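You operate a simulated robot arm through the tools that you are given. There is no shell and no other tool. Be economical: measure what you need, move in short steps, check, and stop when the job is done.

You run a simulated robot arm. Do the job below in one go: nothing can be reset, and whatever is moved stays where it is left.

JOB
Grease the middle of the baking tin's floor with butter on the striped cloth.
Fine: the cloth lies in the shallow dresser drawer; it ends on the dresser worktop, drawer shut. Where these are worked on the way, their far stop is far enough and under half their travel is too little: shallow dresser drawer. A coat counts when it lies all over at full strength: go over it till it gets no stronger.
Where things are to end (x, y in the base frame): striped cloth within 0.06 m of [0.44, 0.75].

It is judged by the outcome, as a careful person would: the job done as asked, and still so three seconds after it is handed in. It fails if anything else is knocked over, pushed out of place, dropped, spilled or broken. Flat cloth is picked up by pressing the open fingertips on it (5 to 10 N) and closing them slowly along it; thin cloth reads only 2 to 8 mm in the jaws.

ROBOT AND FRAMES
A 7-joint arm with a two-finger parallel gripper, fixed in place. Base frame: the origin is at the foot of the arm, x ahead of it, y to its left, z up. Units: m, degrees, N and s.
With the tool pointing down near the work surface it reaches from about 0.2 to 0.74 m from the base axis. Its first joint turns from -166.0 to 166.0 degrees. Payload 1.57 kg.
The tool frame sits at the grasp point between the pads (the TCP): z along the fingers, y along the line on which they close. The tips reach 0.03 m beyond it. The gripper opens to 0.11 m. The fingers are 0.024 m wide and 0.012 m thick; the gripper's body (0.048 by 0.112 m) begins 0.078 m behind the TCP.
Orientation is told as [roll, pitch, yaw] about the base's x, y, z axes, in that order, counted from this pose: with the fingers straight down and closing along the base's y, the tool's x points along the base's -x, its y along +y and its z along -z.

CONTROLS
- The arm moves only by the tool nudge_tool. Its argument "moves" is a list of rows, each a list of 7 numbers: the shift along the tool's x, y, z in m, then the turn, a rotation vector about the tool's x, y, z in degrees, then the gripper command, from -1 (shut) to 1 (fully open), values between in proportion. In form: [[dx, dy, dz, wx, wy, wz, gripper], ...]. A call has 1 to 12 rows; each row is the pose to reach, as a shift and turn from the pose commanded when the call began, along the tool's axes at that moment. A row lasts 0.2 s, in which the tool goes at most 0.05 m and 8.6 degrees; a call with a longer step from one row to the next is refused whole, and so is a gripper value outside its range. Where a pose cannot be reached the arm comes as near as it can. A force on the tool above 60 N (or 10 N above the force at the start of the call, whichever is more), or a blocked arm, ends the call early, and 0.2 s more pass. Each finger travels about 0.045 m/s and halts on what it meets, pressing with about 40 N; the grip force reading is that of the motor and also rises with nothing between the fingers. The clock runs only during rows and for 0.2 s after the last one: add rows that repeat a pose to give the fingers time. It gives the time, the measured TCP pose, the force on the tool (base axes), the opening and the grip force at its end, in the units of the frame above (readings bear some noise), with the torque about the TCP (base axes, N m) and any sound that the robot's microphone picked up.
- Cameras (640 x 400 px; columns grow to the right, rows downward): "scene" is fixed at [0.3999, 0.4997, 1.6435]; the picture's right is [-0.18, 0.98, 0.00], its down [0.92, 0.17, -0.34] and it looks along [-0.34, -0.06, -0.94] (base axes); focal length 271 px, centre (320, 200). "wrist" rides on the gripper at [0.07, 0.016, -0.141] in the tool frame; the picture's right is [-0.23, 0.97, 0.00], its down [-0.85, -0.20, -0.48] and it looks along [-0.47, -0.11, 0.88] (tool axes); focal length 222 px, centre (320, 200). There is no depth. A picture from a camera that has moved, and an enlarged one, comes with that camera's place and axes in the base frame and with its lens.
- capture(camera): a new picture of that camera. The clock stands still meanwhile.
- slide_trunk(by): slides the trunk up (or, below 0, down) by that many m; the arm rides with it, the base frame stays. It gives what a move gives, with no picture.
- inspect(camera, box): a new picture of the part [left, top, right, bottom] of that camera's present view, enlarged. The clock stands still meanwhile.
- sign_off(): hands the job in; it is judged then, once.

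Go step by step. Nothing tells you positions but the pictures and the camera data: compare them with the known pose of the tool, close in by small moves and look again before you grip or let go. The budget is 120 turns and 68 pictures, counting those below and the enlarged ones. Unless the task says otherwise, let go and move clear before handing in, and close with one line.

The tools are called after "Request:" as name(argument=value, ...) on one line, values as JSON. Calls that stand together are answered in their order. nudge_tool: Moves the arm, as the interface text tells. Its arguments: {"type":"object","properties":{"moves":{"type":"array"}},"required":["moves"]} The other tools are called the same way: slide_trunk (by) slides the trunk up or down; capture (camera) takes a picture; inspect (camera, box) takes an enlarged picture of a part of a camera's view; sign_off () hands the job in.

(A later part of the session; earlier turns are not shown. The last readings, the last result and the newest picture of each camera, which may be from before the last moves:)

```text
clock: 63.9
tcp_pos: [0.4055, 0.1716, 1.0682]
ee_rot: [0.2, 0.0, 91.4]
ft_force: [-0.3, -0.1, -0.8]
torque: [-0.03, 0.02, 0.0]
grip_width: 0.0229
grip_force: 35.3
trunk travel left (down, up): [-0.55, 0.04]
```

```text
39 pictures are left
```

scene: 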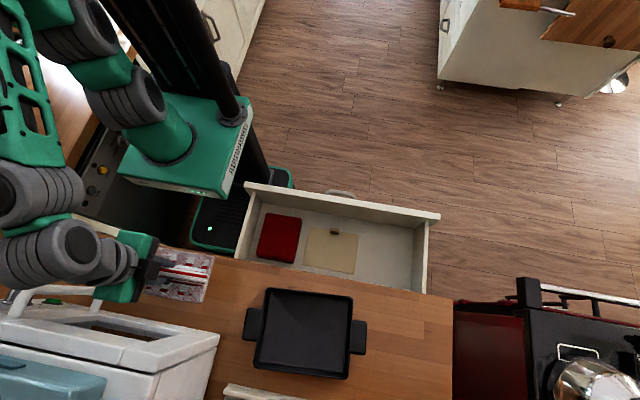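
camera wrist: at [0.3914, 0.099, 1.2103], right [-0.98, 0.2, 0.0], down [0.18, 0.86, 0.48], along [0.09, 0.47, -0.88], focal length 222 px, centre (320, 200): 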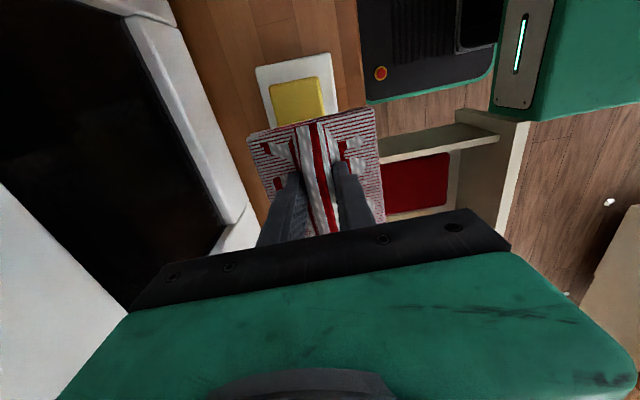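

The cloth is near the butter, which spans y 0.08–0.19 at x≈0.42; the microwave front is at x≈0.53. I'll shift over the butter and lower.

Request:
nudge_tool(moves=[[0.02, -0.005, 0.01, 0, 0, 0, -1], [0.048, -0.011, 0.03, 0, 0, 0, -1], [0.048, -0.011, 0.055, 0, 0, 0, -1], [0.048, -0.011, 0.07, 0, 0, 0, -1]])

Request:
capture(camera="wrist")

Request:
inspect(camera="scene", box=[0, 200, 320, 400])

```text
clock: 65.0
tcp_pos: [0.42, 0.127, 1.0081]
ee_rot: [-1.1, -0.4, 91.3]
ft_force: [-4.1, -2.2, 28.3]
torque: [-0.6, 0.68, -0.08]
grip_width: 0.0231
grip_force: 35.7
trunk travel left (down, up): [-0.55, 0.04]
stopped in row 4: the force on the tool passed its limit at 69 N (the readings are from after the stop); the commanded pose is now the measured one
```

```text
38 pictures are left
camera wrist: at [0.403, 0.0546, 1.1497], right [-0.98, 0.21, -0.02], down [0.17, 0.86, 0.49], along [0.11, 0.48, -0.87], focal length 222 px, centre (320, 200)
```

wrist: 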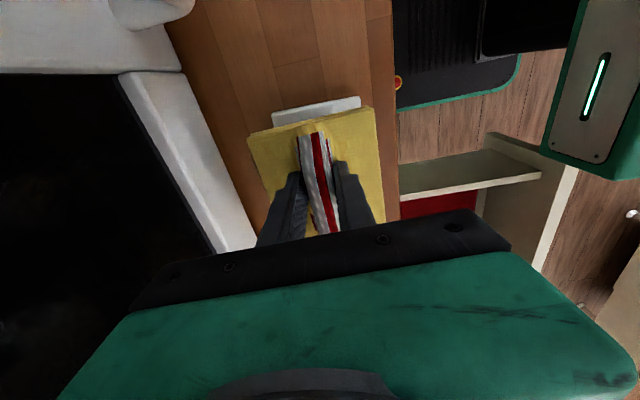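

```text
2.00 times, centred on (160, 300) of scene
camera zoom: at [0.3999, 0.4997, 1.6435], right [-0.18, 0.98, 0.0], down [0.92, 0.17, -0.34], along [-0.34, -0.06, -0.94], focal length 543 px, centre (640, 0)
```

zoom: 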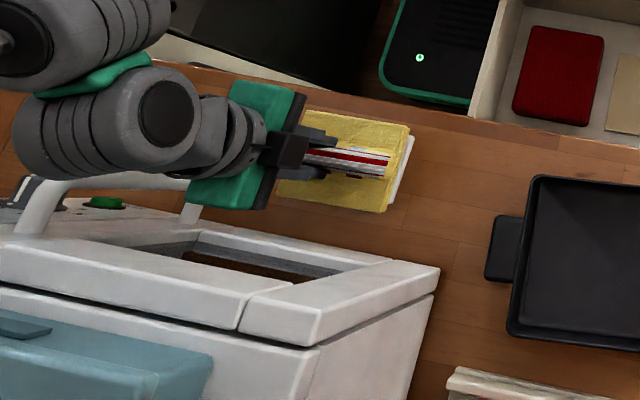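

The cloth touched the butter firmly and has turned buttery yellow. I'll lift and carry it over the tin.

Request:
nudge_tool(moves=[[0, 0, -0.03, 0, 0, 0, -1], [0, 0, -0.065, 0, 0, 0, -1], [-0.045, 0, -0.065, 0, 0, 0, -1], [-0.09, 0, -0.065, 0, 0, 0, -1], [-0.135, -0.004, -0.065, 0, 0, 0, -1], [-0.18, -0.008, -0.065, 0, 0, 0, -1], [-0.225, -0.012, -0.065, 0, 0, 0, -1], [-0.265, -0.03, -0.065, 0, 0, 0, -1], [-0.305, -0.05, -0.065, 0, 0, 0, -1], [-0.341, -0.069, -0.065, 0, 0, 0, -1]])

Request:
capture(camera="scene")

Request:
capture(camera="wrist")

```text
clock: 67.2
tcp_pos: [0.4818, 0.4668, 1.0726]
ee_rot: [-0.6, -0.3, 91.4]
ft_force: [-0.1, 0.2, -1.0]
torque: [-0.02, 0.01, 0.0]
grip_width: 0.023
grip_force: 35.1
trunk travel left (down, up): [-0.55, 0.04]
```

```text
36 pictures are left
```

scene: 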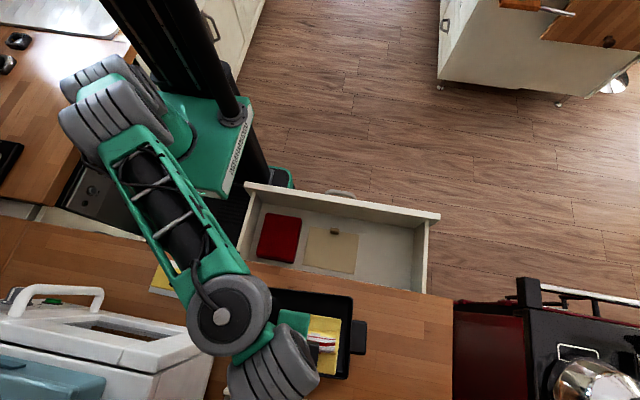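

```text
35 pictures are left
camera wrist: at [0.4658, 0.3958, 1.2139], right [-0.98, 0.2, -0.01], down [0.17, 0.86, 0.48], along [0.11, 0.47, -0.87], focal length 222 px, centre (320, 200)
```

wrist: 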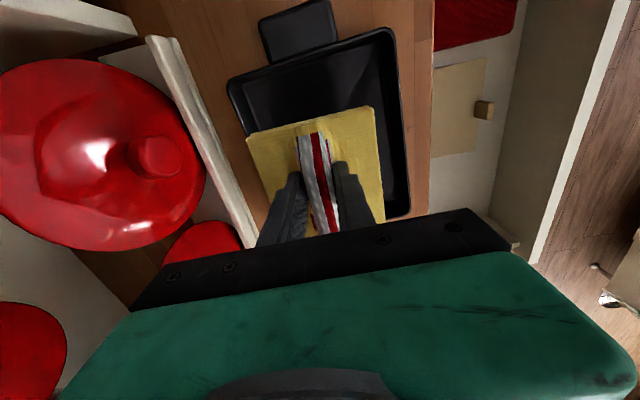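

The cloth is centred above the tin. I'll lower it into the tin, then feel for the floor.

Request:
nudge_tool(moves=[[0, 0, 0.03, 0, 0, 0, -1], [0, 0, 0.055, 0, 0, 0, -1], [0, 0, 0.075, 0, 0, 0, -1], [0, 0, 0.085, 0, 0, 0, -1], [0, 0, 0.093, 0, 0, 0, -1]])

```text
clock: 68.4
tcp_pos: [0.482, 0.469, 0.9805]
ee_rot: [-0.7, -0.2, 91.3]
ft_force: [-0.7, 0.0, -0.7]
torque: [-0.01, 0.0, -0.01]
grip_width: 0.0227
grip_force: 35.2
trunk travel left (down, up): [-0.55, 0.04]
```

Request:
nudge_tool(moves=[[0, 0, 0.006, 0, 0, 0, -1], [0, 0, 0.012, 0, 0, 0, -1], [0, 0, 0.017, 0, 0, 0, -1], [0, 0, 0.02, 0, 0, 0, -1]])

```text
clock: 69.4
tcp_pos: [0.4817, 0.4693, 0.9677]
ee_rot: [-1.2, -0.9, 91.3]
ft_force: [0.6, -2.9, 42.7]
torque: [-1.19, 0.85, 0.19]
grip_width: 0.0232
grip_force: 35.9
trunk travel left (down, up): [-0.55, 0.04]
```

Contact at TCP z 0.968 is higher than I expected. I'll look before rubbing.

Request:
inspect(camera="wrist", box=[200, 20, 440, 260])

Request:
inspect(camera="scene", box=[200, 270, 400, 400])

```text
1.67 times, centred on (320, 140) of wrist
camera zoom: at [0.4652, 0.3971, 1.1081], right [-0.98, 0.21, -0.02], down [0.17, 0.85, 0.5], along [0.12, 0.48, -0.87], focal length 370 px, centre (320, 300)
```

zoom: 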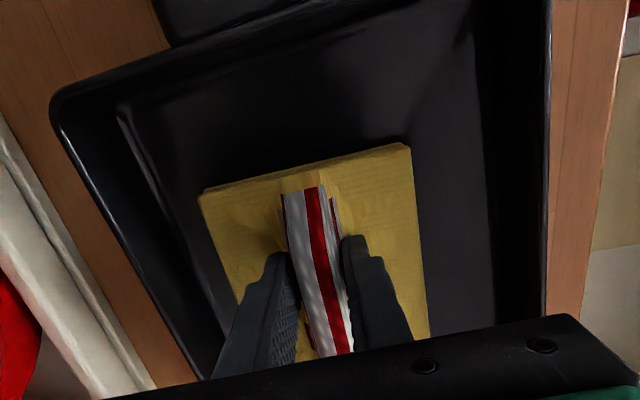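

```text
3.08 times, centred on (300, 335) of scene
camera zoom: at [0.3999, 0.4997, 1.6435], right [-0.18, 0.98, 0.0], down [0.92, 0.17, -0.34], along [-0.34, -0.06, -0.94], focal length 835 px, centre (382, -215)
```

zoom: 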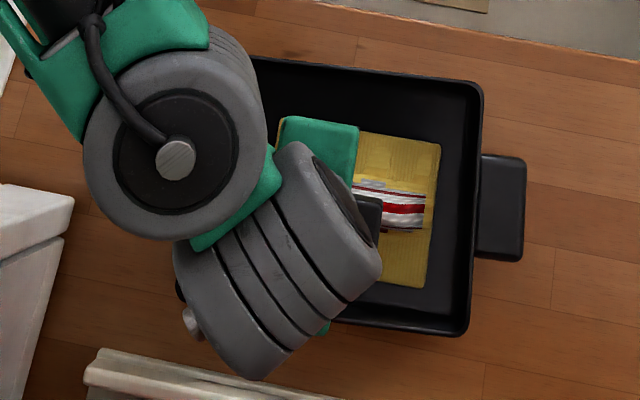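

The cloth lies flat on the tin floor near its middle. I'll ease the pressure a little and rub in overlapping strokes.

Request:
nudge_tool(moves=[[0.0, 0, -0.003, 0, 0, 0, -1], [0.02, 0, -0.003, 0, 0, 0, -1], [0.04, 0, -0.003, 0, 0, 0, -1], [0.04, 0.02, -0.003, 0, 0, 0, -1], [0.02, 0.02, -0.003, 0, 0, 0, -1], [0, 0.02, -0.003, 0, 0, 0, -1], [-0.018, 0.02, -0.003, 0, 0, 0, -1], [-0.018, 0, -0.003, 0, 0, 0, -1], [0, 0, -0.003, 0, 0, 0, -1], [0.02, 0, -0.003, 0, 0, 0, -1], [0.04, 0, -0.003, 0, 0, 0, -1], [0.04, -0.018, -0.003, 0, 0, 0, -1]])

Request:
nudge_tool(moves=[[-0.02, 0, 0, 0, 0, 0, -1], [-0.04, 0, 0, 0, 0, 0, -1], [-0.058, 0, 0, 0, 0, 0, -1], [-0.058, 0.018, 0, 0, 0, 0, -1], [-0.04, 0.018, 0, 0, 0, 0, -1], [-0.02, 0.018, 0, 0, 0, 0, -1], [0, 0.018, 0, 0, 0, 0, -1], [0, 0.036, 0, 0, 0, 0, -1], [-0.02, 0.036, 0, 0, 0, 0, -1], [-0.04, 0.036, 0, 0, 0, 0, -1], [-0.04, 0.018, 0, 0, 0, 0, -1], [-0.03, 0.018, 0, 0, 0, 0, -1]])

Request:
capture(camera="wrist")

```text
clock: 72.0
tcp_pos: [0.4985, 0.4288, 0.9666]
ee_rot: [-0.9, -0.4, 91.4]
ft_force: [-13.2, 1.5, 40.3]
torque: [0.34, 0.58, 0.51]
grip_width: 0.023
grip_force: 35.6
trunk travel left (down, up): [-0.55, 0.04]
```

```text
clock: 74.6
tcp_pos: [0.4799, 0.4596, 0.9663]
ee_rot: [-1.0, -0.8, 91.4]
ft_force: [-9.0, 12.8, 40.2]
torque: [-0.31, 0.61, -0.08]
grip_width: 0.0231
grip_force: 35.5
trunk travel left (down, up): [-0.55, 0.04]
```

```text
32 pictures are left
camera wrist: at [0.4639, 0.3871, 1.108], right [-0.98, 0.2, -0.02], down [0.17, 0.85, 0.49], along [0.11, 0.48, -0.87], focal length 222 px, centre (320, 200)
```

wrist: 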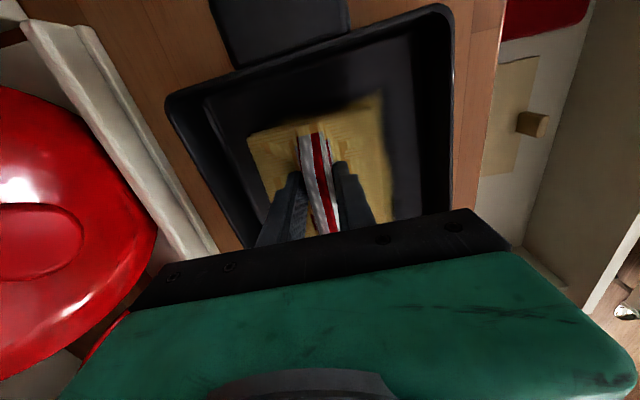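

A butter film is forming under the cloth. I'll lift to look at it.

Request:
nudge_tool(moves=[[0, 0, -0.03, 0, 0, 0, -1], [0, 0, -0.06, 0, 0, 0, -1], [0.04, 0, -0.09, 0, 0, 0, -1], [0.09, 0.04, -0.1, 0, 0, 0, -1], [0.13, 0.08, -0.1, 0, 0, 0, -1], [0.17, 0.11, -0.1, 0, 0, 0, -1]])

Request:
inspect(camera="scene", box=[220, 270, 400, 390])

```text
refused: row 4 steps farther than a row can; nothing moved
```

```text
3.33 times, centred on (310, 330) of scene
camera zoom: at [0.3999, 0.4997, 1.6435], right [-0.18, 0.98, 0.0], down [0.92, 0.17, -0.34], along [-0.34, -0.06, -0.94], focal length 904 px, centre (353, -233)
```

zoom: 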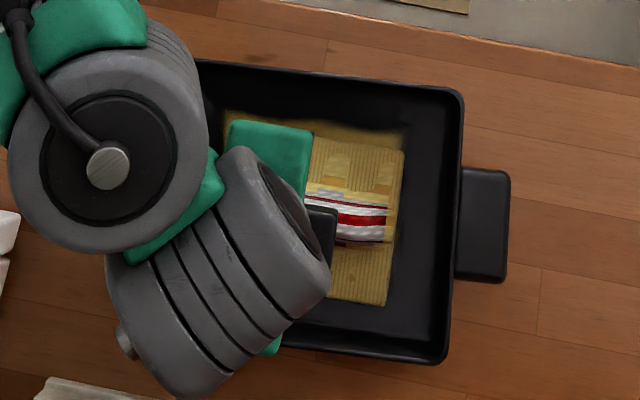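

A second round of overlapping strokes is cheap, so I'll do that before lifting to look.

Request:
nudge_tool(moves=[[-0.02, 0, 0, 0, 0, 0, -1], [-0.035, 0, 0, 0, 0, 0, -1], [-0.035, -0.02, 0, 0, 0, 0, -1], [-0.015, -0.02, 0, 0, 0, 0, -1], [0.005, -0.02, 0, 0, 0, 0, -1], [0.025, -0.02, 0, 0, 0, 0, -1], [0.03, 0, 0, 0, 0, 0, -1], [0.01, 0, 0, 0, 0, 0, -1], [-0.01, 0, 0, 0, 0, 0, -1], [-0.03, 0, 0, 0, 0, 0, -1], [-0.03, 0.02, 0, 0, 0, 0, -1], [-0.01, 0.02, 0, 0, 0, 0, -1]])

Request:
nudge_tool(moves=[[0.02, 0, 0, 0, 0, 0, -1], [0.04, 0, 0, 0, 0, 0, -1], [0.04, -0.02, 0, 0, 0, 0, -1], [0.02, -0.02, 0, 0, 0, 0, -1], [0, -0.02, 0, 0, 0, 0, -1], [-0.02, -0.02, 0, 0, 0, 0, -1], [-0.02, -0.04, 0, 0, 0, 0, -1], [0, -0.04, 0, 0, 0, 0, -1], [0.02, -0.04, 0, 0, 0, 0, -1], [0.02, -0.02, 0, 0, 0, 0, -1], [0.01, -0.02, -0.03, 0, 0, 0, -1], [0.01, -0.02, -0.07, 0, 0, 0, -1]])

Request:
nudge_tool(moves=[[0.04, 0.01, -0.02, 0, 0, 0, -1], [0.08, 0.03, -0.03, 0, 0, 0, -1], [0.12, 0.05, -0.03, 0, 0, 0, -1], [0.16, 0.07, -0.03, 0, 0, 0, -1], [0.2, 0.09, -0.03, 0, 0, 0, -1]])

Request:
inspect(camera="scene", box=[220, 270, 400, 390])

```text
clock: 77.2
tcp_pos: [0.4602, 0.4716, 0.9677]
ee_rot: [-1.1, -1.0, 91.8]
ft_force: [-7.4, 16.7, 42.5]
torque: [0.74, 0.47, 0.02]
grip_width: 0.0232
grip_force: 35.9
trunk travel left (down, up): [-0.55, 0.04]
```

```text
clock: 79.8
tcp_pos: [0.4828, 0.4589, 1.0316]
ee_rot: [-0.4, -0.1, 91.3]
ft_force: [-0.1, 0.3, -1.2]
torque: [-0.06, 0.02, -0.02]
grip_width: 0.0231
grip_force: 35.2
trunk travel left (down, up): [-0.55, 0.04]
```

```text
clock: 81.0
tcp_pos: [0.3935, 0.2554, 1.0606]
ee_rot: [-0.7, -0.2, 91.3]
ft_force: [0.1, -0.7, -0.3]
torque: [-0.03, -0.03, 0.02]
grip_width: 0.0228
grip_force: 35.5
trunk travel left (down, up): [-0.55, 0.04]
```

```text
3.33 times, centred on (310, 330) of scene
camera zoom: at [0.3999, 0.4997, 1.6435], right [-0.18, 0.98, 0.0], down [0.92, 0.17, -0.34], along [-0.34, -0.06, -0.94], focal length 904 px, centre (353, -233)
```

zoom: 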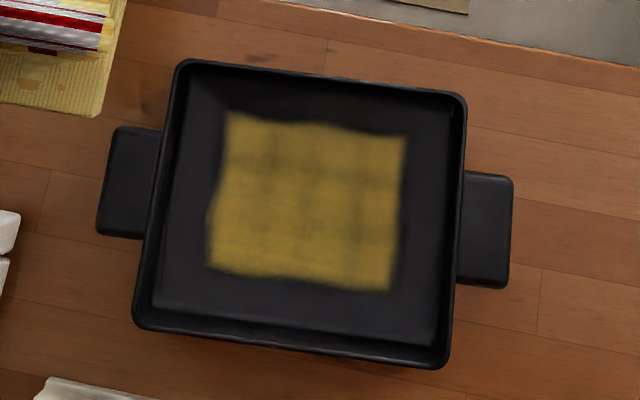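

The coat covers a neat central patch, with a few slightly weaker lines. I'll go over it again with different offsets and compare.

Request:
nudge_tool(moves=[[-0.045, -0.02, 0, 0, 0, 0, -1], [-0.09, -0.04, 0, 0, 0, 0, -1], [-0.135, -0.06, 0, 0, 0, 0, -1], [-0.18, -0.08, 0, 0, 0, 0, -1], [-0.2, -0.09, 0.035, 0, 0, 0, -1], [-0.2, -0.09, 0.075, 0, 0, 0, -1], [-0.2, -0.09, 0.1, 0, 0, 0, -1], [-0.19, -0.09, 0.1, 0, 0, 0, -1], [-0.175, -0.09, 0.1, 0, 0, 0, -1], [-0.19, -0.09, 0.1, 0, 0, 0, -1], [-0.205, -0.09, 0.1, 0, 0, 0, -1], [-0.22, -0.09, 0.1, 0, 0, 0, -1]])

Request:
nudge_tool(moves=[[0, 0.012, 0, 0, 0, 0, -1], [0.012, 0.012, 0, 0, 0, 0, -1], [0.024, 0.012, 0, 0, 0, 0, -1], [0.036, 0.012, 0, 0, 0, 0, -1], [0.048, 0.012, 0, 0, 0, 0, -1], [0.048, -0.012, 0, 0, 0, 0, -1], [0.036, -0.012, 0, 0, 0, 0, -1], [0.024, -0.012, 0, 0, 0, 0, -1], [0.012, -0.012, 0, 0, 0, 0, -1], [0, -0.012, 0, 0, 0, 0, -1], [-0.005, -0.02, 0, 0, 0, 0, -1], [0.01, -0.02, 0, 0, 0, 0, -1]])

Request:
nudge_tool(moves=[[0.015, 0, 0, 0, 0, 0, -1], [0.03, 0, 0, 0, 0, 0, -1], [0.03, 0.02, 0, 0, 0, 0, -1], [0.03, 0.04, 0, 0, 0, 0, -1], [0.015, 0.04, 0, 0, 0, 0, -1], [0, 0.04, 0, 0, 0, 0, -1], [-0.015, 0.04, 0, 0, 0, 0, -1], [-0.015, 0.02, 0, 0, 0, 0, -1], [0, 0.02, 0, 0, 0, 0, -1], [0.01, 0.02, 0, 0, 0, 0, -1], [0.01, 0.02, -0.035, 0, 0, 0, -1], [0.01, 0.02, -0.07, 0, 0, 0, -1]])

Request:
nudge_tool(moves=[[0.04, 0.01, -0.02, 0, 0, 0, -1], [0.08, 0.03, -0.03, 0, 0, 0, -1], [0.12, 0.05, -0.03, 0, 0, 0, -1], [0.16, 0.06, -0.03, 0, 0, 0, -1], [0.2, 0.07, -0.03, 0, 0, 0, -1]])

Request:
inspect(camera="scene", box=[220, 270, 400, 390])

```text
clock: 83.6
tcp_pos: [0.48, 0.478, 0.9681]
ee_rot: [-1.0, -0.7, 91.3]
ft_force: [2.5, -13.5, 45.1]
torque: [-1.34, 0.53, 0.06]
grip_width: 0.023
grip_force: 35.7
trunk travel left (down, up): [-0.55, 0.04]
```

```text
clock: 86.2
tcp_pos: [0.5013, 0.4712, 0.9658]
ee_rot: [-1.1, -0.8, 91.4]
ft_force: [-8.1, 13.9, 38.9]
torque: [-0.07, 0.51, -0.06]
grip_width: 0.0233
grip_force: 35.4
trunk travel left (down, up): [-0.55, 0.04]
```

```text
clock: 88.8
tcp_pos: [0.4823, 0.4567, 1.0301]
ee_rot: [-0.3, -0.1, 91.3]
ft_force: [0.2, 0.7, -1.3]
torque: [-0.02, 0.0, 0.02]
grip_width: 0.0227
grip_force: 35.4
trunk travel left (down, up): [-0.55, 0.04]
```

```text
clock: 90.0
tcp_pos: [0.4146, 0.2556, 1.0628]
ee_rot: [-0.6, -0.3, 91.3]
ft_force: [-0.1, -0.6, -0.4]
torque: [0.0, -0.01, 0.02]
grip_width: 0.0229
grip_force: 35.6
trunk travel left (down, up): [-0.55, 0.04]
```

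```text
3.33 times, centred on (310, 330) of scene
camera zoom: at [0.3999, 0.4997, 1.6435], right [-0.18, 0.98, 0.0], down [0.92, 0.17, -0.34], along [-0.34, -0.06, -0.94], focal length 904 px, centre (353, -233)
```

zoom: 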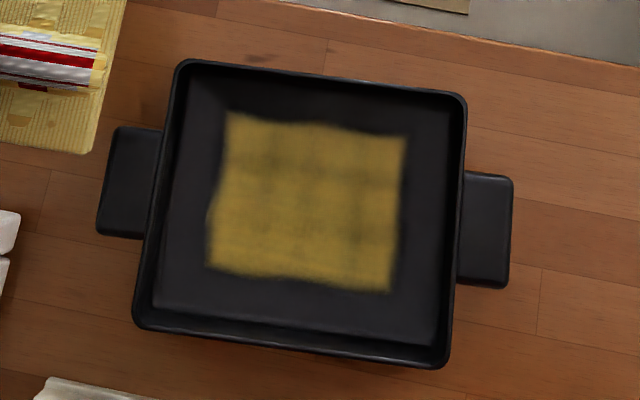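

It's slightly more even, nearly the same. To make sure the cloth isn't running dry, I'll touch the butter again and make another pass.

Request:
nudge_tool(moves=[[0.045, -0.003, 0, 0, 0, 0, -1], [0.09, -0.006, 0, 0, 0, 0, -1], [0.128, -0.0085, 0, 0, 0, 0, -1], [0.128, -0.0085, 0.03, 0, 0, 0, -1], [0.128, -0.0085, 0.045, 0, 0, 0, -1], [0.128, -0.0085, 0.052, 0, 0, 0, -1], [0.128, -0.0085, 0.055, 0, 0, 0, -1]])

```text
clock: 91.6
tcp_pos: [0.4283, 0.13, 1.009]
ee_rot: [-1.1, -0.4, 91.2]
ft_force: [-7.4, -4.2, 35.9]
torque: [-0.27, 1.02, 0.11]
grip_width: 0.0232
grip_force: 35.7
trunk travel left (down, up): [-0.55, 0.04]
```

Request:
nudge_tool(moves=[[0, 0, -0.03, 0, 0, 0, -1], [0, 0, -0.055, 0, 0, 0, -1], [-0.045, 0, -0.055, 0, 0, 0, -1], [-0.09, 0, -0.055, 0, 0, 0, -1], [-0.135, 0, -0.055, 0, 0, 0, -1], [-0.18, -0.01, -0.055, 0, 0, 0, -1], [-0.225, -0.02, -0.055, 0, 0, 0, -1], [-0.265, -0.035, -0.055, 0, 0, 0, -1], [-0.3, -0.05, -0.055, 0, 0, 0, -1], [-0.327, -0.06, -0.045, 0, 0, 0, -1], [-0.327, -0.06, -0.005, 0, 0, 0, -1], [-0.327, -0.06, 0.03, 0, 0, 0, -1]])

```text
clock: 94.2
tcp_pos: [0.4792, 0.4594, 0.9754]
ee_rot: [-0.6, -0.4, 91.3]
ft_force: [0.0, 0.0, 0.0]
torque: [-0.03, 0.01, 0.0]
grip_width: 0.0232
grip_force: 35.6
trunk travel left (down, up): [-0.55, 0.04]
```

Request:
nudge_tool(moves=[[0, 0, 0.012, 0, 0, 0, -1], [0.02, 0, 0.012, 0, 0, 0, -1], [0.035, 0, 0.012, 0, 0, 0, -1], [0.035, 0.02, 0.012, 0, 0, 0, -1], [0.015, 0.02, 0.012, 0, 0, 0, -1], [-0.005, 0.02, 0.012, 0, 0, 0, -1], [-0.025, 0.02, 0.012, 0, 0, 0, -1], [-0.025, 0, 0.012, 0, 0, 0, -1], [-0.025, -0.02, 0.012, 0, 0, 0, -1], [-0.005, -0.02, 0.012, 0, 0, 0, -1], [0.015, -0.02, 0.012, 0, 0, 0, -1], [0.035, -0.02, 0.012, 0, 0, 0, -1]])

Request:
nudge_tool(moves=[[0, 0.01, 0, 0, 0, 0, -1], [-0.02, 0.01, 0, 0, 0, 0, -1], [-0.04, 0.01, 0, 0, 0, 0, -1], [-0.06, 0.01, 0, 0, 0, 0, -1], [-0.06, 0.03, 0, 0, 0, 0, -1], [-0.04, 0.03, 0, 0, 0, 0, -1], [-0.02, 0.03, 0, 0, 0, 0, -1], [0, 0.03, 0, 0, 0, 0, -1], [-0.02, 0.02, 0, 0, 0, 0, -1], [-0.035, 0.02, 0, 0, 0, 0, -1], [-0.035, 0.02, -0.035, 0, 0, 0, -1], [-0.035, 0.02, -0.075, 0, 0, 0, -1]])

Request:
nudge_tool(moves=[[0.04, 0.01, -0.02, 0, 0, 0, -1], [0.08, 0.03, -0.03, 0, 0, 0, -1], [0.12, 0.05, -0.03, 0, 0, 0, -1], [0.16, 0.06, -0.03, 0, 0, 0, -1], [0.2, 0.07, -0.03, 0, 0, 0, -1]])

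Request:
inspect(camera="scene", box=[220, 270, 400, 390])

```text
clock: 96.8
tcp_pos: [0.5015, 0.4264, 0.9676]
ee_rot: [-1.0, -0.5, 91.4]
ft_force: [-0.7, 7.6, 30.9]
torque: [0.52, 0.43, 0.06]
grip_width: 0.023
grip_force: 35.7
trunk travel left (down, up): [-0.55, 0.04]
```

```text
clock: 99.4
tcp_pos: [0.4812, 0.4594, 1.0386]
ee_rot: [-0.6, -0.1, 91.4]
ft_force: [-0.1, -0.1, -0.3]
torque: [-0.03, 0.02, 0.05]
grip_width: 0.023
grip_force: 35.5
trunk travel left (down, up): [-0.55, 0.04]
```

```text
clock: 100.6
tcp_pos: [0.4161, 0.2547, 1.0679]
ee_rot: [-0.7, -0.2, 91.3]
ft_force: [-0.2, -0.7, -0.2]
torque: [-0.01, -0.01, 0.01]
grip_width: 0.0228
grip_force: 36.0
trunk travel left (down, up): [-0.55, 0.04]
```

```text
3.33 times, centred on (310, 330) of scene
camera zoom: at [0.3999, 0.4997, 1.6435], right [-0.18, 0.98, 0.0], down [0.92, 0.17, -0.34], along [-0.34, -0.06, -0.94], focal length 904 px, centre (353, -233)
```

zoom: 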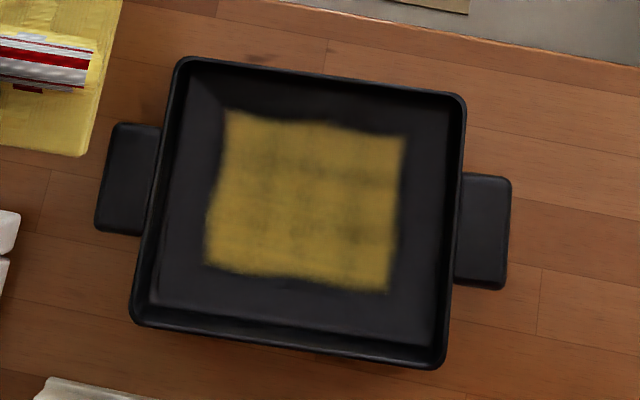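

The coat now looks unchanged between passes. One close look for weak spots.

Request:
inspect(camera="scene", box=[275, 298, 347, 362])

Request:
capture(camera="wrist")

```text
6.25 times, centred on (311, 330) of scene
camera zoom: at [0.3999, 0.4997, 1.6435], right [-0.18, 0.98, 0.0], down [0.92, 0.17, -0.34], along [-0.34, -0.06, -0.94], focal length 1696 px, centre (376, -612)
```

zoom: 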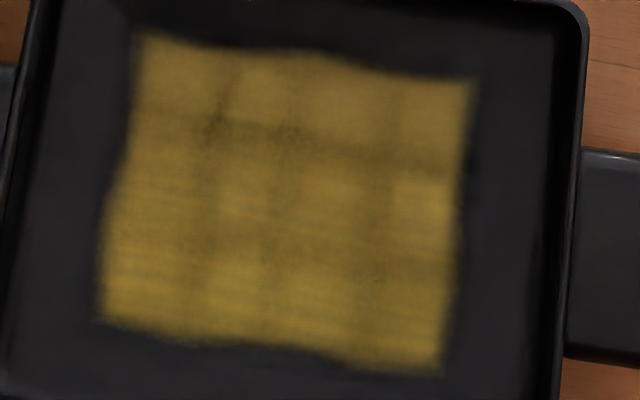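

```text
26 pictures are left
camera wrist: at [0.4, 0.1832, 1.21], right [-0.98, 0.2, -0.01], down [0.17, 0.86, 0.49], along [0.11, 0.47, -0.87], focal length 222 px, centre (320, 200)
```

wrist: 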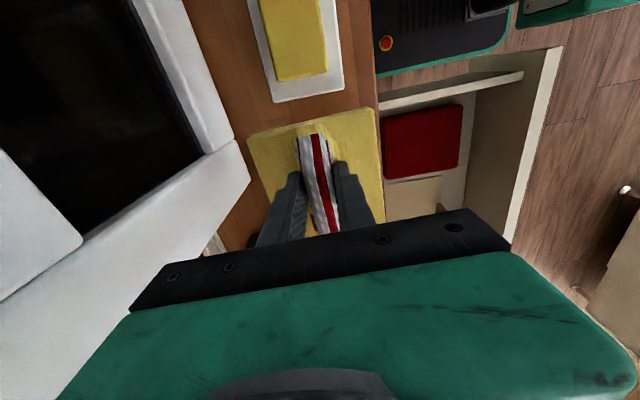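

The upper (nearer −x) cells look a touch darker. I'll make one more pass concentrating there and compare.

Request:
nudge_tool(moves=[[-0.045, -0.01, 0, 0, 0, 0, -1], [-0.09, -0.02, 0, 0, 0, 0, -1], [-0.135, -0.03, 0, 0, 0, 0, -1], [-0.175, -0.04, 0, 0, 0, 0, -1], [-0.2, -0.05, 0.035, 0, 0, 0, -1], [-0.2, -0.05, 0.075, 0, 0, 0, -1], [-0.2, -0.05, 0.105, 0, 0, 0, -1], [-0.18, -0.05, 0.105, 0, 0, 0, -1], [-0.165, -0.05, 0.105, 0, 0, 0, -1], [-0.185, -0.05, 0.105, 0, 0, 0, -1], [-0.205, -0.05, 0.105, 0, 0, 0, -1], [-0.22, -0.05, 0.105, 0, 0, 0, -1]])

Request:
nudge_tool(moves=[[0, 0.015, 0, 0, 0, 0, -1], [0.02, 0.015, 0, 0, 0, 0, -1], [0.04, 0.015, 0, 0, 0, 0, -1], [0.055, 0.015, 0, 0, 0, 0, -1], [0.055, -0.01, 0, 0, 0, 0, -1], [0.035, -0.01, 0, 0, 0, 0, -1], [0.015, -0.01, 0, 0, 0, 0, -1], [0, -0.01, 0, 0, 0, 0, -1], [0, -0.03, 0, 0, 0, 0, -1], [0.02, -0.03, 0, 0, 0, 0, -1], [0.04, -0.03, 0, 0, 0, 0, -1], [0.055, -0.03, 0, 0, 0, 0, -1]])

Request:
nudge_tool(moves=[[-0.02, 0.02, 0, 0, 0, 0, -1], [-0.03, 0.04, 0, 0, 0, 0, -1], [-0.02, 0.02, 0, 0, 0, 0, -1], [-0.02, 0.02, -0.035, 0, 0, 0, -1], [-0.02, 0.02, -0.075, 0, 0, 0, -1], [0.025, 0.02, -0.1, 0, 0, 0, -1], [0.07, 0.03, -0.1, 0, 0, 0, -1], [0.115, 0.04, -0.1, 0, 0, 0, -1], [0.16, 0.04, -0.1, 0, 0, 0, -1]])

Request:
inspect(camera="scene", box=[275, 298, 347, 362])

```text
clock: 103.2
tcp_pos: [0.4607, 0.4735, 0.9667]
ee_rot: [-0.7, -0.6, 91.4]
ft_force: [0.4, -12.7, 38.1]
torque: [-0.84, 0.33, 0.01]
grip_width: 0.0233
grip_force: 35.1
trunk travel left (down, up): [-0.55, 0.04]
```

```text
clock: 105.8
tcp_pos: [0.4911, 0.4224, 0.9666]
ee_rot: [-0.8, -0.4, 91.3]
ft_force: [0.3, 6.9, 25.4]
torque: [0.46, 0.24, 0.16]
grip_width: 0.0233
grip_force: 35.4
trunk travel left (down, up): [-0.55, 0.04]
```

```text
refused: row 6 steps farther than a row can; nothing moved
```

```text
6.25 times, centred on (311, 330) of scene
camera zoom: at [0.3999, 0.4997, 1.6435], right [-0.18, 0.98, 0.0], down [0.92, 0.17, -0.34], along [-0.34, -0.06, -0.94], focal length 1696 px, centre (376, -612)
```

zoom: 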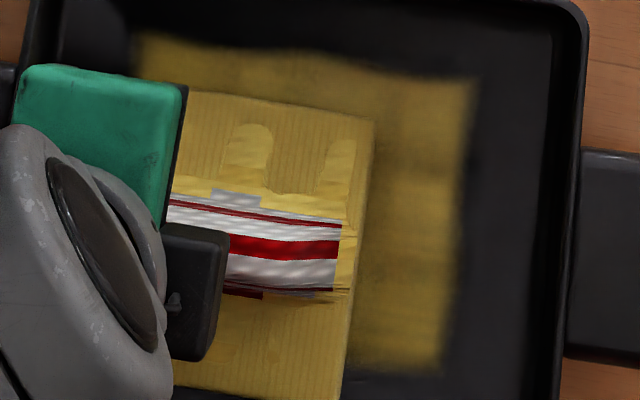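

Request:
nudge_tool(moves=[[-0.02, 0.02, 0, 0, 0, 0, -1], [-0.03, 0.04, 0, 0, 0, 0, -1], [-0.02, 0.02, 0, 0, 0, 0, -1], [-0.02, 0.02, -0.035, 0, 0, 0, -1], [-0.02, 0.02, -0.075, 0, 0, 0, -1], [0.015, 0.02, -0.1, 0, 0, 0, -1], [0.06, 0.03, -0.1, 0, 0, 0, -1], [0.105, 0.04, -0.1, 0, 0, 0, -1], [0.15, 0.04, -0.1, 0, 0, 0, -1]])

Request:
inspect(camera="scene", box=[275, 298, 347, 362])

```text
clock: 107.8
tcp_pos: [0.4555, 0.2697, 1.0634]
ee_rot: [-0.4, -0.3, 91.3]
ft_force: [-0.3, -0.3, -0.7]
torque: [0.01, 0.02, 0.01]
grip_width: 0.0229
grip_force: 35.3
trunk travel left (down, up): [-0.55, 0.04]
```

```text
6.25 times, centred on (311, 330) of scene
camera zoom: at [0.3999, 0.4997, 1.6435], right [-0.18, 0.98, 0.0], down [0.92, 0.17, -0.34], along [-0.34, -0.06, -0.94], focal length 1696 px, centre (376, -612)
```

zoom: 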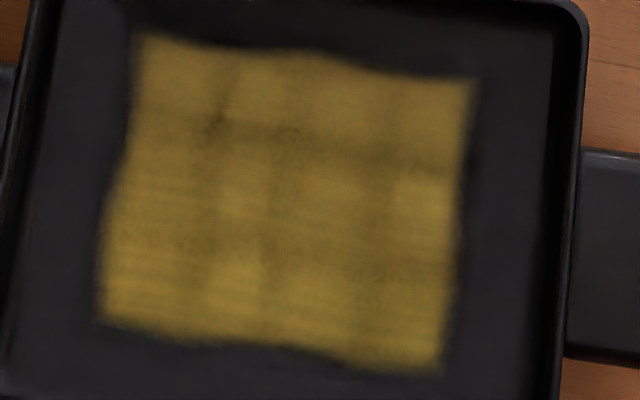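

The coat no longer changes, so the greasing is done. Now I'll carry the cloth towards (0.44, 0.75); that's far out, so the tool will need to lean outward.

Request:
nudge_tool(moves=[[-0.045, 0.007, 0, 0, 0, 0, -1], [-0.09, 0.014, 0, 0, 0, 0, -1], [-0.135, 0.021, 0, 0, 0, 0, -1], [-0.18, 0.028, 0, 0, 0, 0, -1], [-0.225, 0.035, 0, 0, 0, 0, -1], [-0.27, 0.042, 0, 0, 0, 0, -1], [-0.31, 0.049, 0, 0, 0, 0, -1], [-0.35, 0.056, 0, 0, 0, 0, -1]])

```text
clock: 109.6
tcp_pos: [0.3912, 0.5819, 1.064]
ee_rot: [-0.8, -0.3, 91.3]
ft_force: [-0.9, -0.2, -0.4]
torque: [0.04, -0.06, -0.01]
grip_width: 0.0232
grip_force: 35.2
out of reach, approached as far as the arm can: row 8
trunk travel left (down, up): [-0.55, 0.04]
```

Request:
nudge_tool(moves=[[-0.02, -0.005, 0, 0, -8, 0, -1], [-0.045, -0.01, 0, 0, -16, 0, -1], [-0.07, -0.02, 0, 0, -24, 0, -1], [-0.09, -0.025, 0, 0, -32, 0, -1], [-0.11, -0.03, 0, 0, -40, 0, -1]])

Request:
capture(camera="scene")

```text
clock: 111.0
tcp_pos: [0.4797, 0.7001, 1.0691]
ee_rot: [-0.6, -41.9, 77.0]
ft_force: [0.8, -0.5, -0.3]
torque: [-0.01, 0.0, 0.0]
grip_width: 0.0226
grip_force: 36.1
out of reach, approached as far as the arm can: row 2, 3, 4
trunk travel left (down, up): [-0.55, 0.04]
stopped in row 5: the arm was blocked; the commanded pose is now the measured one
```

```text
23 pictures are left
```

scene: 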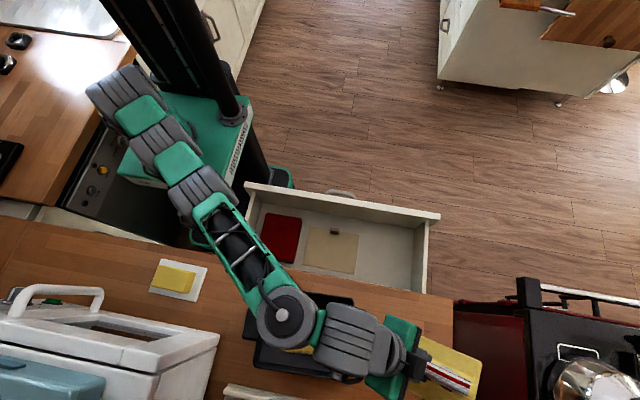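

The tool now leans out about 42° and reaches far enough. I'll shift to x≈0.44 and lower with the trunk, which moves straight down.

Request:
nudge_tool(moves=[[0.0035, 0.02, -0.003, 0, 0, 0, -1], [0.0067, 0.039, -0.006, 0, 0, 0, -1]])

Request:
slide_trunk(by=-0.05)

Request:
inspect(camera="scene", box=[240, 260, 500, 400])

Request:
capture(camera="wrist")

```text
clock: 111.6
tcp_pos: [0.4501, 0.7086, 1.07]
ee_rot: [-0.6, -41.8, 76.8]
ft_force: [-0.5, -0.6, -0.4]
torque: [-0.01, 0.0, -0.01]
grip_width: 0.0229
grip_force: 35.1
out of reach, approached as far as the arm can: row 2
trunk travel left (down, up): [-0.55, 0.04]
```

```text
clock: 112.5
tcp_pos: [0.4509, 0.7088, 1.0207]
ee_rot: [-0.4, -41.8, 76.8]
ft_force: [-0.6, -0.7, -1.0]
torque: [0.01, 0.04, -0.01]
grip_width: 0.023
grip_force: 36.0
trunk travel left (down, up): [-0.5, 0.09]
```

```text
2.46 times, centred on (370, 330) of scene
camera zoom: at [0.3999, 0.4997, 1.6435], right [-0.18, 0.98, 0.0], down [0.92, 0.17, -0.34], along [-0.34, -0.06, -0.94], focal length 668 px, centre (197, -120)
```

zoom: 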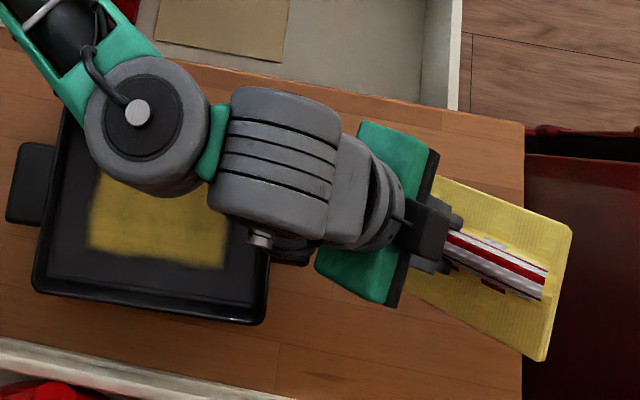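

```text
21 pictures are left
camera wrist: at [0.4011, 0.5694, 1.0795], right [-0.91, 0.39, 0.15], down [0.26, 0.26, 0.93], along [0.32, 0.88, -0.34], focal length 222 px, centre (320, 200)
```

wrist: 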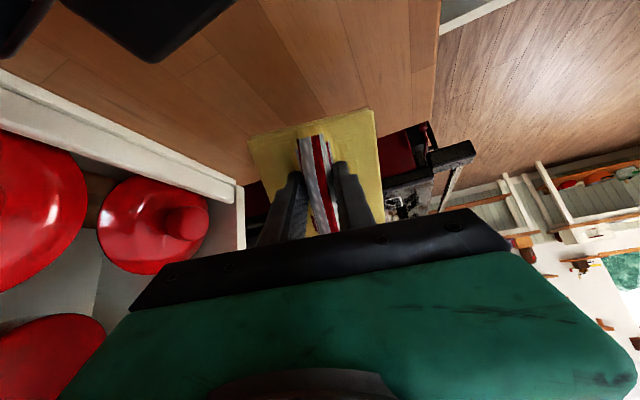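

The cloth's centre is now over about (0.464, 0.771), slightly too far out. I'll draw it back about 5 cm and reduce the lean.

Request:
nudge_tool(moves=[[0.022, 0.008, -0.02, 0, 0, 0, -1], [0.0446, 0.015, -0.04, 0, 0, 0, -1], [0.0446, 0.015, -0.04, 0, 5, 0, -1], [0.0446, 0.015, -0.04, 0, 10, 0, -1], [0.0446, 0.015, -0.04, 0, 15, 0, -1]])

Request:
inspect(camera="scene", box=[240, 260, 500, 400])

```text
clock: 113.8
tcp_pos: [0.4223, 0.653, 1.0201]
ee_rot: [-0.4, -26.7, 76.7]
ft_force: [0.3, 0.1, -0.7]
torque: [0.0, 0.02, 0.01]
grip_width: 0.0228
grip_force: 35.4
out of reach, approached as far as the arm can: row 1, 2, 3, 4
trunk travel left (down, up): [-0.5, 0.09]
```

```text
2.46 times, centred on (370, 330) of scene
camera zoom: at [0.3999, 0.4997, 1.6435], right [-0.18, 0.98, 0.0], down [0.92, 0.17, -0.34], along [-0.34, -0.06, -0.94], focal length 668 px, centre (197, -120)
```

zoom: 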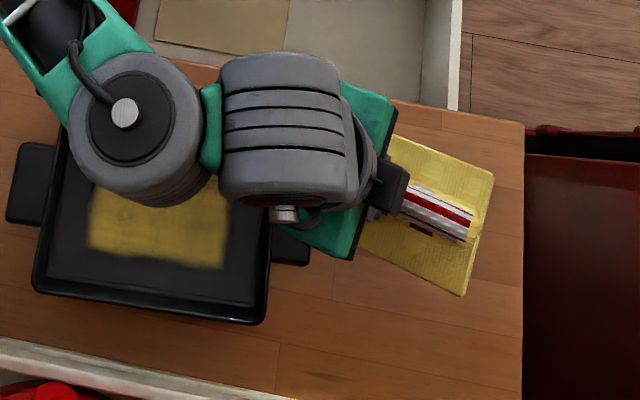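

The lean is 27° and the cloth centre is over about (0.435, 0.72). I'll lower now.

Request:
slide_trunk(by=-0.035)

Request:
slide_trunk(by=-0.012)

```text
clock: 114.5
tcp_pos: [0.4213, 0.6516, 0.9837]
ee_rot: [-0.3, -26.7, 76.6]
ft_force: [0.0, 0.2, -0.7]
torque: [-0.03, 0.01, 0.0]
grip_width: 0.0232
grip_force: 35.3
trunk travel left (down, up): [-0.465, 0.125]
```

```text
clock: 115.1
tcp_pos: [0.4215, 0.6538, 0.9778]
ee_rot: [-0.5, -27.3, 76.7]
ft_force: [2.7, 1.4, 20.0]
torque: [-0.17, 0.49, 0.09]
grip_width: 0.0231
grip_force: 35.9
trunk travel left (down, up): [-0.453, 0.137]
```

The inner edge of the cloth rests on the worktop. I'll open the jaws slowly so it lies down.

Request:
nudge_tool(moves=[[0, 0, 0, 0, 0, 0, -0.5], [0, 0, 0, 0, 0, 0, -0.4], [0, 0, 0, 0, 0, 0, -0.3], [0, 0, 0, 0, 0, 0, -0.2], [0, 0, 0, 0, 0, 0, 0], [0, 0, 0, 0, 0, 0, 0.2], [0, 0, 0, 0, 0, 0, 0.2]])

Request:
inspect(camera="scene", box=[240, 260, 500, 400])

Request:
capture(camera="wrist")

```text
clock: 116.7
tcp_pos: [0.4223, 0.6533, 0.9724]
ee_rot: [-0.4, -26.7, 76.6]
ft_force: [-0.2, -0.4, 0.1]
torque: [0.0, 0.0, 0.0]
grip_width: 0.0659
grip_force: 0.0
trunk travel left (down, up): [-0.453, 0.137]
```

```text
2.46 times, centred on (370, 330) of scene
camera zoom: at [0.3999, 0.4997, 1.6435], right [-0.18, 0.98, 0.0], down [0.92, 0.17, -0.34], along [-0.34, -0.06, -0.94], focal length 668 px, centre (197, -120)
```

zoom: 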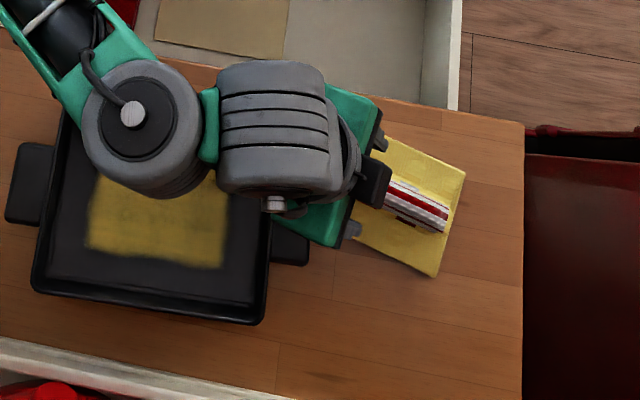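

```text
18 pictures are left
camera wrist: at [0.3759, 0.5344, 1.0675], right [-0.9, 0.42, 0.1], down [0.32, 0.49, 0.81], along [0.3, 0.76, -0.57], focal length 222 px, centre (320, 200)
```

wrist: 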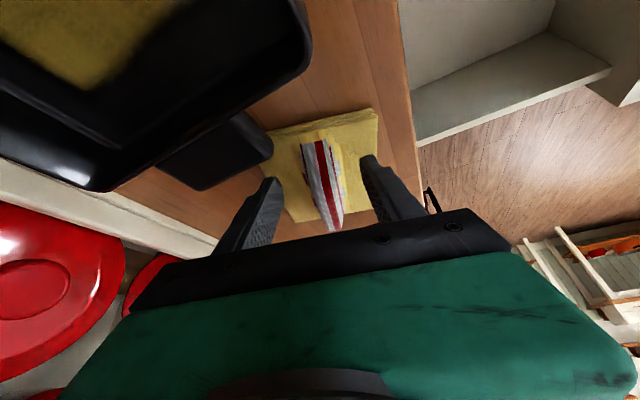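

By the wrist view the cloth's centre is nearer (0.426, 0.69), too marginal. I'll re-grip the ridge, lift slightly and move it out about 5 cm.

Request:
nudge_tool(moves=[[0, 0, 0.008, 0, 0, 0, 0.2], [0, 0, 0.016, 0, 0, 0, 0.2], [0, 0, 0.016, 0, 0, 0, 0.2]])

Request:
inspect(camera="wrist", box=[200, 60, 440, 260])

```text
clock: 117.5
tcp_pos: [0.4242, 0.6593, 0.9639]
ee_rot: [-0.5, -27.2, 76.8]
ft_force: [0.4, -4.6, 22.2]
torque: [0.05, 0.55, 0.13]
grip_width: 0.0657
grip_force: 0.0
trunk travel left (down, up): [-0.453, 0.137]
```

```text
2.00 times, centred on (320, 160) of wrist
camera zoom: at [0.3775, 0.5393, 1.0578], right [-0.9, 0.42, 0.1], down [0.31, 0.48, 0.82], along [0.3, 0.77, -0.57], focal length 444 px, centre (320, 280)
```

zoom: 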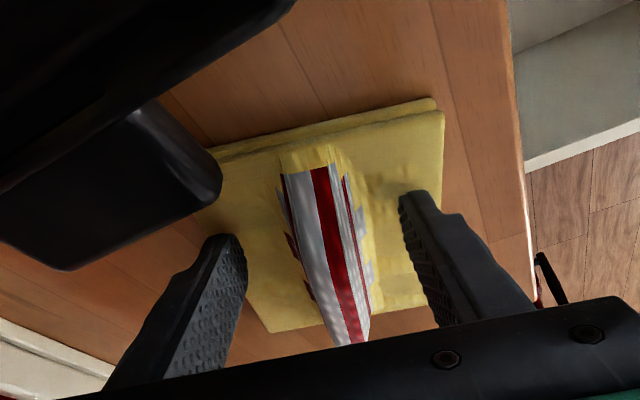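

Request:
nudge_tool(moves=[[0, 0, -0.006, 0, 0, 0, 0.0], [0, 0, -0.006, 0, 0, 0, -0.2], [0, 0, -0.006, 0, 0, 0, -0.3], [0, 0, -0.006, 0, 0, 0, -0.4], [0, 0, -0.006, 0, 0, 0, -0.5], [0, 0, -0.006, 0, 0, 0, -0.6], [0, 0, -0.006, 0, 0, 0, -0.8], [0, 0, -0.006, 0, 0, 0, -1], [0, 0, -0.006, 0, 0, 0, -1], [0, 0, -0.006, 0, 0, 0, -1]])

Request:
slide_trunk(by=0.025)

Request:
capture(camera="wrist")

```text
clock: 119.7
tcp_pos: [0.424, 0.6557, 0.9647]
ee_rot: [-0.3, -26.7, 76.6]
ft_force: [7.5, -0.6, 17.7]
torque: [-0.47, 0.13, 0.04]
grip_width: 0.0231
grip_force: 30.8
trunk travel left (down, up): [-0.453, 0.137]
```

```text
clock: 120.5
tcp_pos: [0.423, 0.6577, 0.9863]
ee_rot: [-0.4, -26.6, 76.6]
ft_force: [-1.2, -0.6, -0.2]
torque: [-0.03, 0.04, 0.03]
grip_width: 0.0232
grip_force: 35.8
trunk travel left (down, up): [-0.478, 0.112]
```

```text
16 pictures are left
camera wrist: at [0.377, 0.5392, 1.0816], right [-0.9, 0.42, 0.1], down [0.32, 0.49, 0.81], along [0.3, 0.76, -0.58], focal length 222 px, centre (320, 200)
```

wrist: 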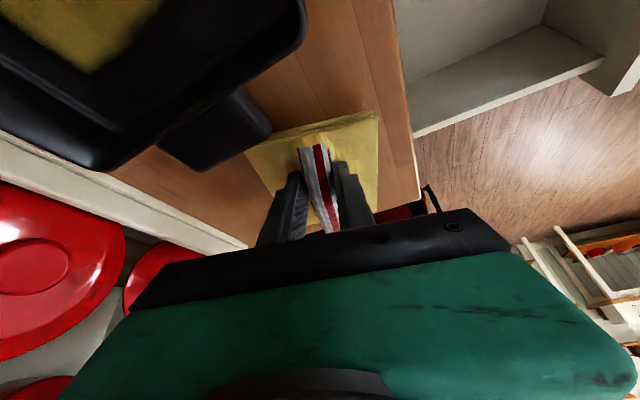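

Gripped and lifted. Moving outward by 5 cm with a bit more lean.

Request:
nudge_tool(moves=[[-0.018, 0, 0.003, 0, -4, 0, -1], [-0.036, 0, 0.006, 0, -8, 0, -1], [-0.053, 0, 0.01, 0, -12, 0, -1], [-0.053, 0, 0.01, 0, -12, 0, -1]])

Request:
inspect(camera="scene", box=[240, 260, 500, 400])

```text
clock: 121.5
tcp_pos: [0.436, 0.7062, 1.0037]
ee_rot: [-0.3, -38.8, 76.8]
ft_force: [0.0, -0.1, -0.5]
torque: [0.01, -0.03, 0.01]
grip_width: 0.0231
grip_force: 35.6
trunk travel left (down, up): [-0.478, 0.112]
```

```text
2.46 times, centred on (370, 330) of scene
camera zoom: at [0.3999, 0.4997, 1.6435], right [-0.18, 0.98, 0.0], down [0.92, 0.17, -0.34], along [-0.34, -0.06, -0.94], focal length 668 px, centre (197, -120)
```

zoom: 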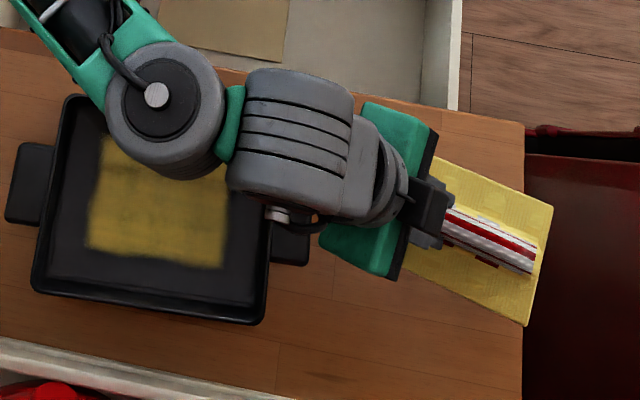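

Expected resting centre is about (0.438, 0.745). Lowering now.

Request:
slide_trunk(by=-0.018)

Request:
slide_trunk(by=-0.01)

```text
clock: 122.1
tcp_pos: [0.4358, 0.7078, 0.9854]
ee_rot: [-0.4, -38.8, 76.8]
ft_force: [0.2, 0.4, -1.8]
torque: [-0.02, 0.0, 0.01]
grip_width: 0.0231
grip_force: 35.4
trunk travel left (down, up): [-0.46, 0.13]
```

```text
clock: 122.7
tcp_pos: [0.4362, 0.7076, 0.9748]
ee_rot: [-0.4, -38.8, 76.9]
ft_force: [0.8, 0.0, -0.2]
torque: [0.02, 0.0, 0.02]
grip_width: 0.0229
grip_force: 35.3
trunk travel left (down, up): [-0.45, 0.14]
```

Request:
slide_trunk(by=-0.01)

Request:
inspect(camera="scene", box=[240, 260, 500, 400])

```text
clock: 123.3
tcp_pos: [0.4354, 0.7078, 0.9694]
ee_rot: [-0.6, -39.1, 76.8]
ft_force: [0.8, 0.2, 11.5]
torque: [0.0, 0.59, -0.09]
grip_width: 0.0233
grip_force: 35.9
trunk travel left (down, up): [-0.44, 0.15]
```

```text
2.46 times, centred on (370, 330) of scene
camera zoom: at [0.3999, 0.4997, 1.6435], right [-0.18, 0.98, 0.0], down [0.92, 0.17, -0.34], along [-0.34, -0.06, -0.94], focal length 668 px, centre (197, -120)
```

zoom: 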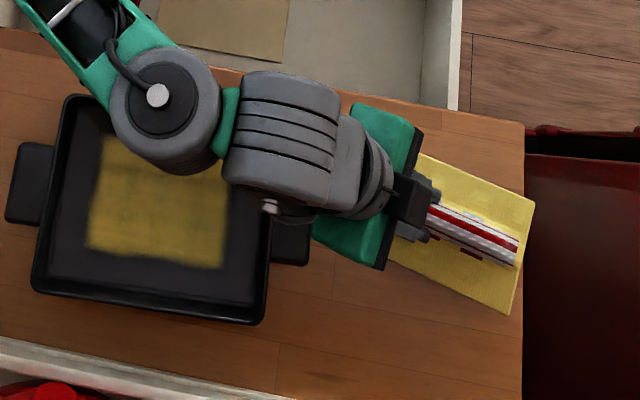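

Contact at 11 N. Releasing slowly.

Request:
nudge_tool(moves=[[0, 0, 0, 0, 0, 0, -0.5], [0, 0, 0, 0, 0, 0, -0.4], [0, 0, 0, 0, 0, 0, -0.3], [0, 0, 0, 0, 0, 0, -0.2], [0, 0, 0, 0, 0, 0, 0], [0, 0, 0, 0, 0, 0, 0.2], [0, 0, 0, 0, 0, 0, 0.4], [0, 0, 0, 0, 0, 0, 0.4]])

Request:
capture(camera="wrist")

```text
clock: 125.1
tcp_pos: [0.435, 0.7066, 0.9638]
ee_rot: [-0.5, -38.7, 76.8]
ft_force: [0.7, -0.5, -0.6]
torque: [0.01, 0.01, 0.0]
grip_width: 0.0773
grip_force: 0.0
trunk travel left (down, up): [-0.44, 0.15]
```

```text
13 pictures are left
camera wrist: at [0.386, 0.5719, 1.0324], right [-0.91, 0.4, 0.14], down [0.27, 0.31, 0.91], along [0.32, 0.86, -0.39], focal length 222 px, centre (320, 200)
```

wrist: 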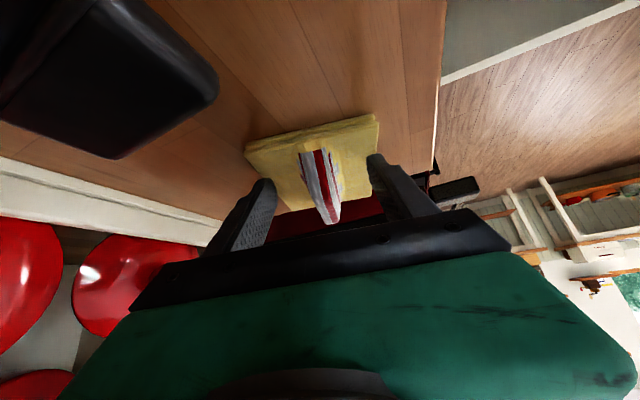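

The cloth is released. I'll raise the trunk straight up and look at it.

Request:
slide_trunk(by=0.12)

Request:
nudge_tool(moves=[[0.03, 0, -0.03, 0, 4, 0, 0.4], [0.06, 0, -0.06, 0, 8, 0, 0.4], [0.09, 0, -0.09, 0, 12, 0, 0.4], [0.12, 0, -0.12, 0, 16, 0, 0.4]])

Request:
inspect(camera="scene", box=[240, 260, 500, 400])

```text
clock: 126.6
tcp_pos: [0.4353, 0.707, 1.0841]
ee_rot: [-0.4, -38.7, 76.8]
ft_force: [0.7, -0.3, -0.4]
torque: [-0.01, -0.02, 0.0]
grip_width: 0.0771
grip_force: 0.2
trunk travel left (down, up): [-0.56, 0.03]
```

```text
clock: 127.6
tcp_pos: [0.4159, 0.5757, 1.114]
ee_rot: [-0.4, -22.6, 76.6]
ft_force: [0.4, -0.3, 0.1]
torque: [0.05, 0.06, 0.03]
grip_width: 0.0771
grip_force: 0.0
out of reach, approached as far as the arm can: row 1, 2, 3, 4
trunk travel left (down, up): [-0.56, 0.03]
```

```text
2.46 times, centred on (370, 330) of scene
camera zoom: at [0.3999, 0.4997, 1.6435], right [-0.18, 0.98, 0.0], down [0.92, 0.17, -0.34], along [-0.34, -0.06, -0.94], focal length 668 px, centre (197, -120)
```

zoom: 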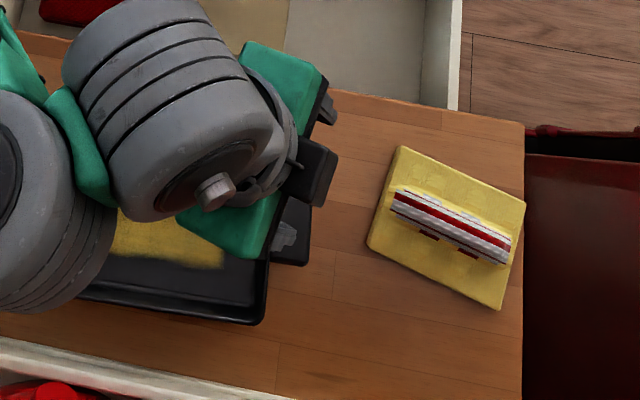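

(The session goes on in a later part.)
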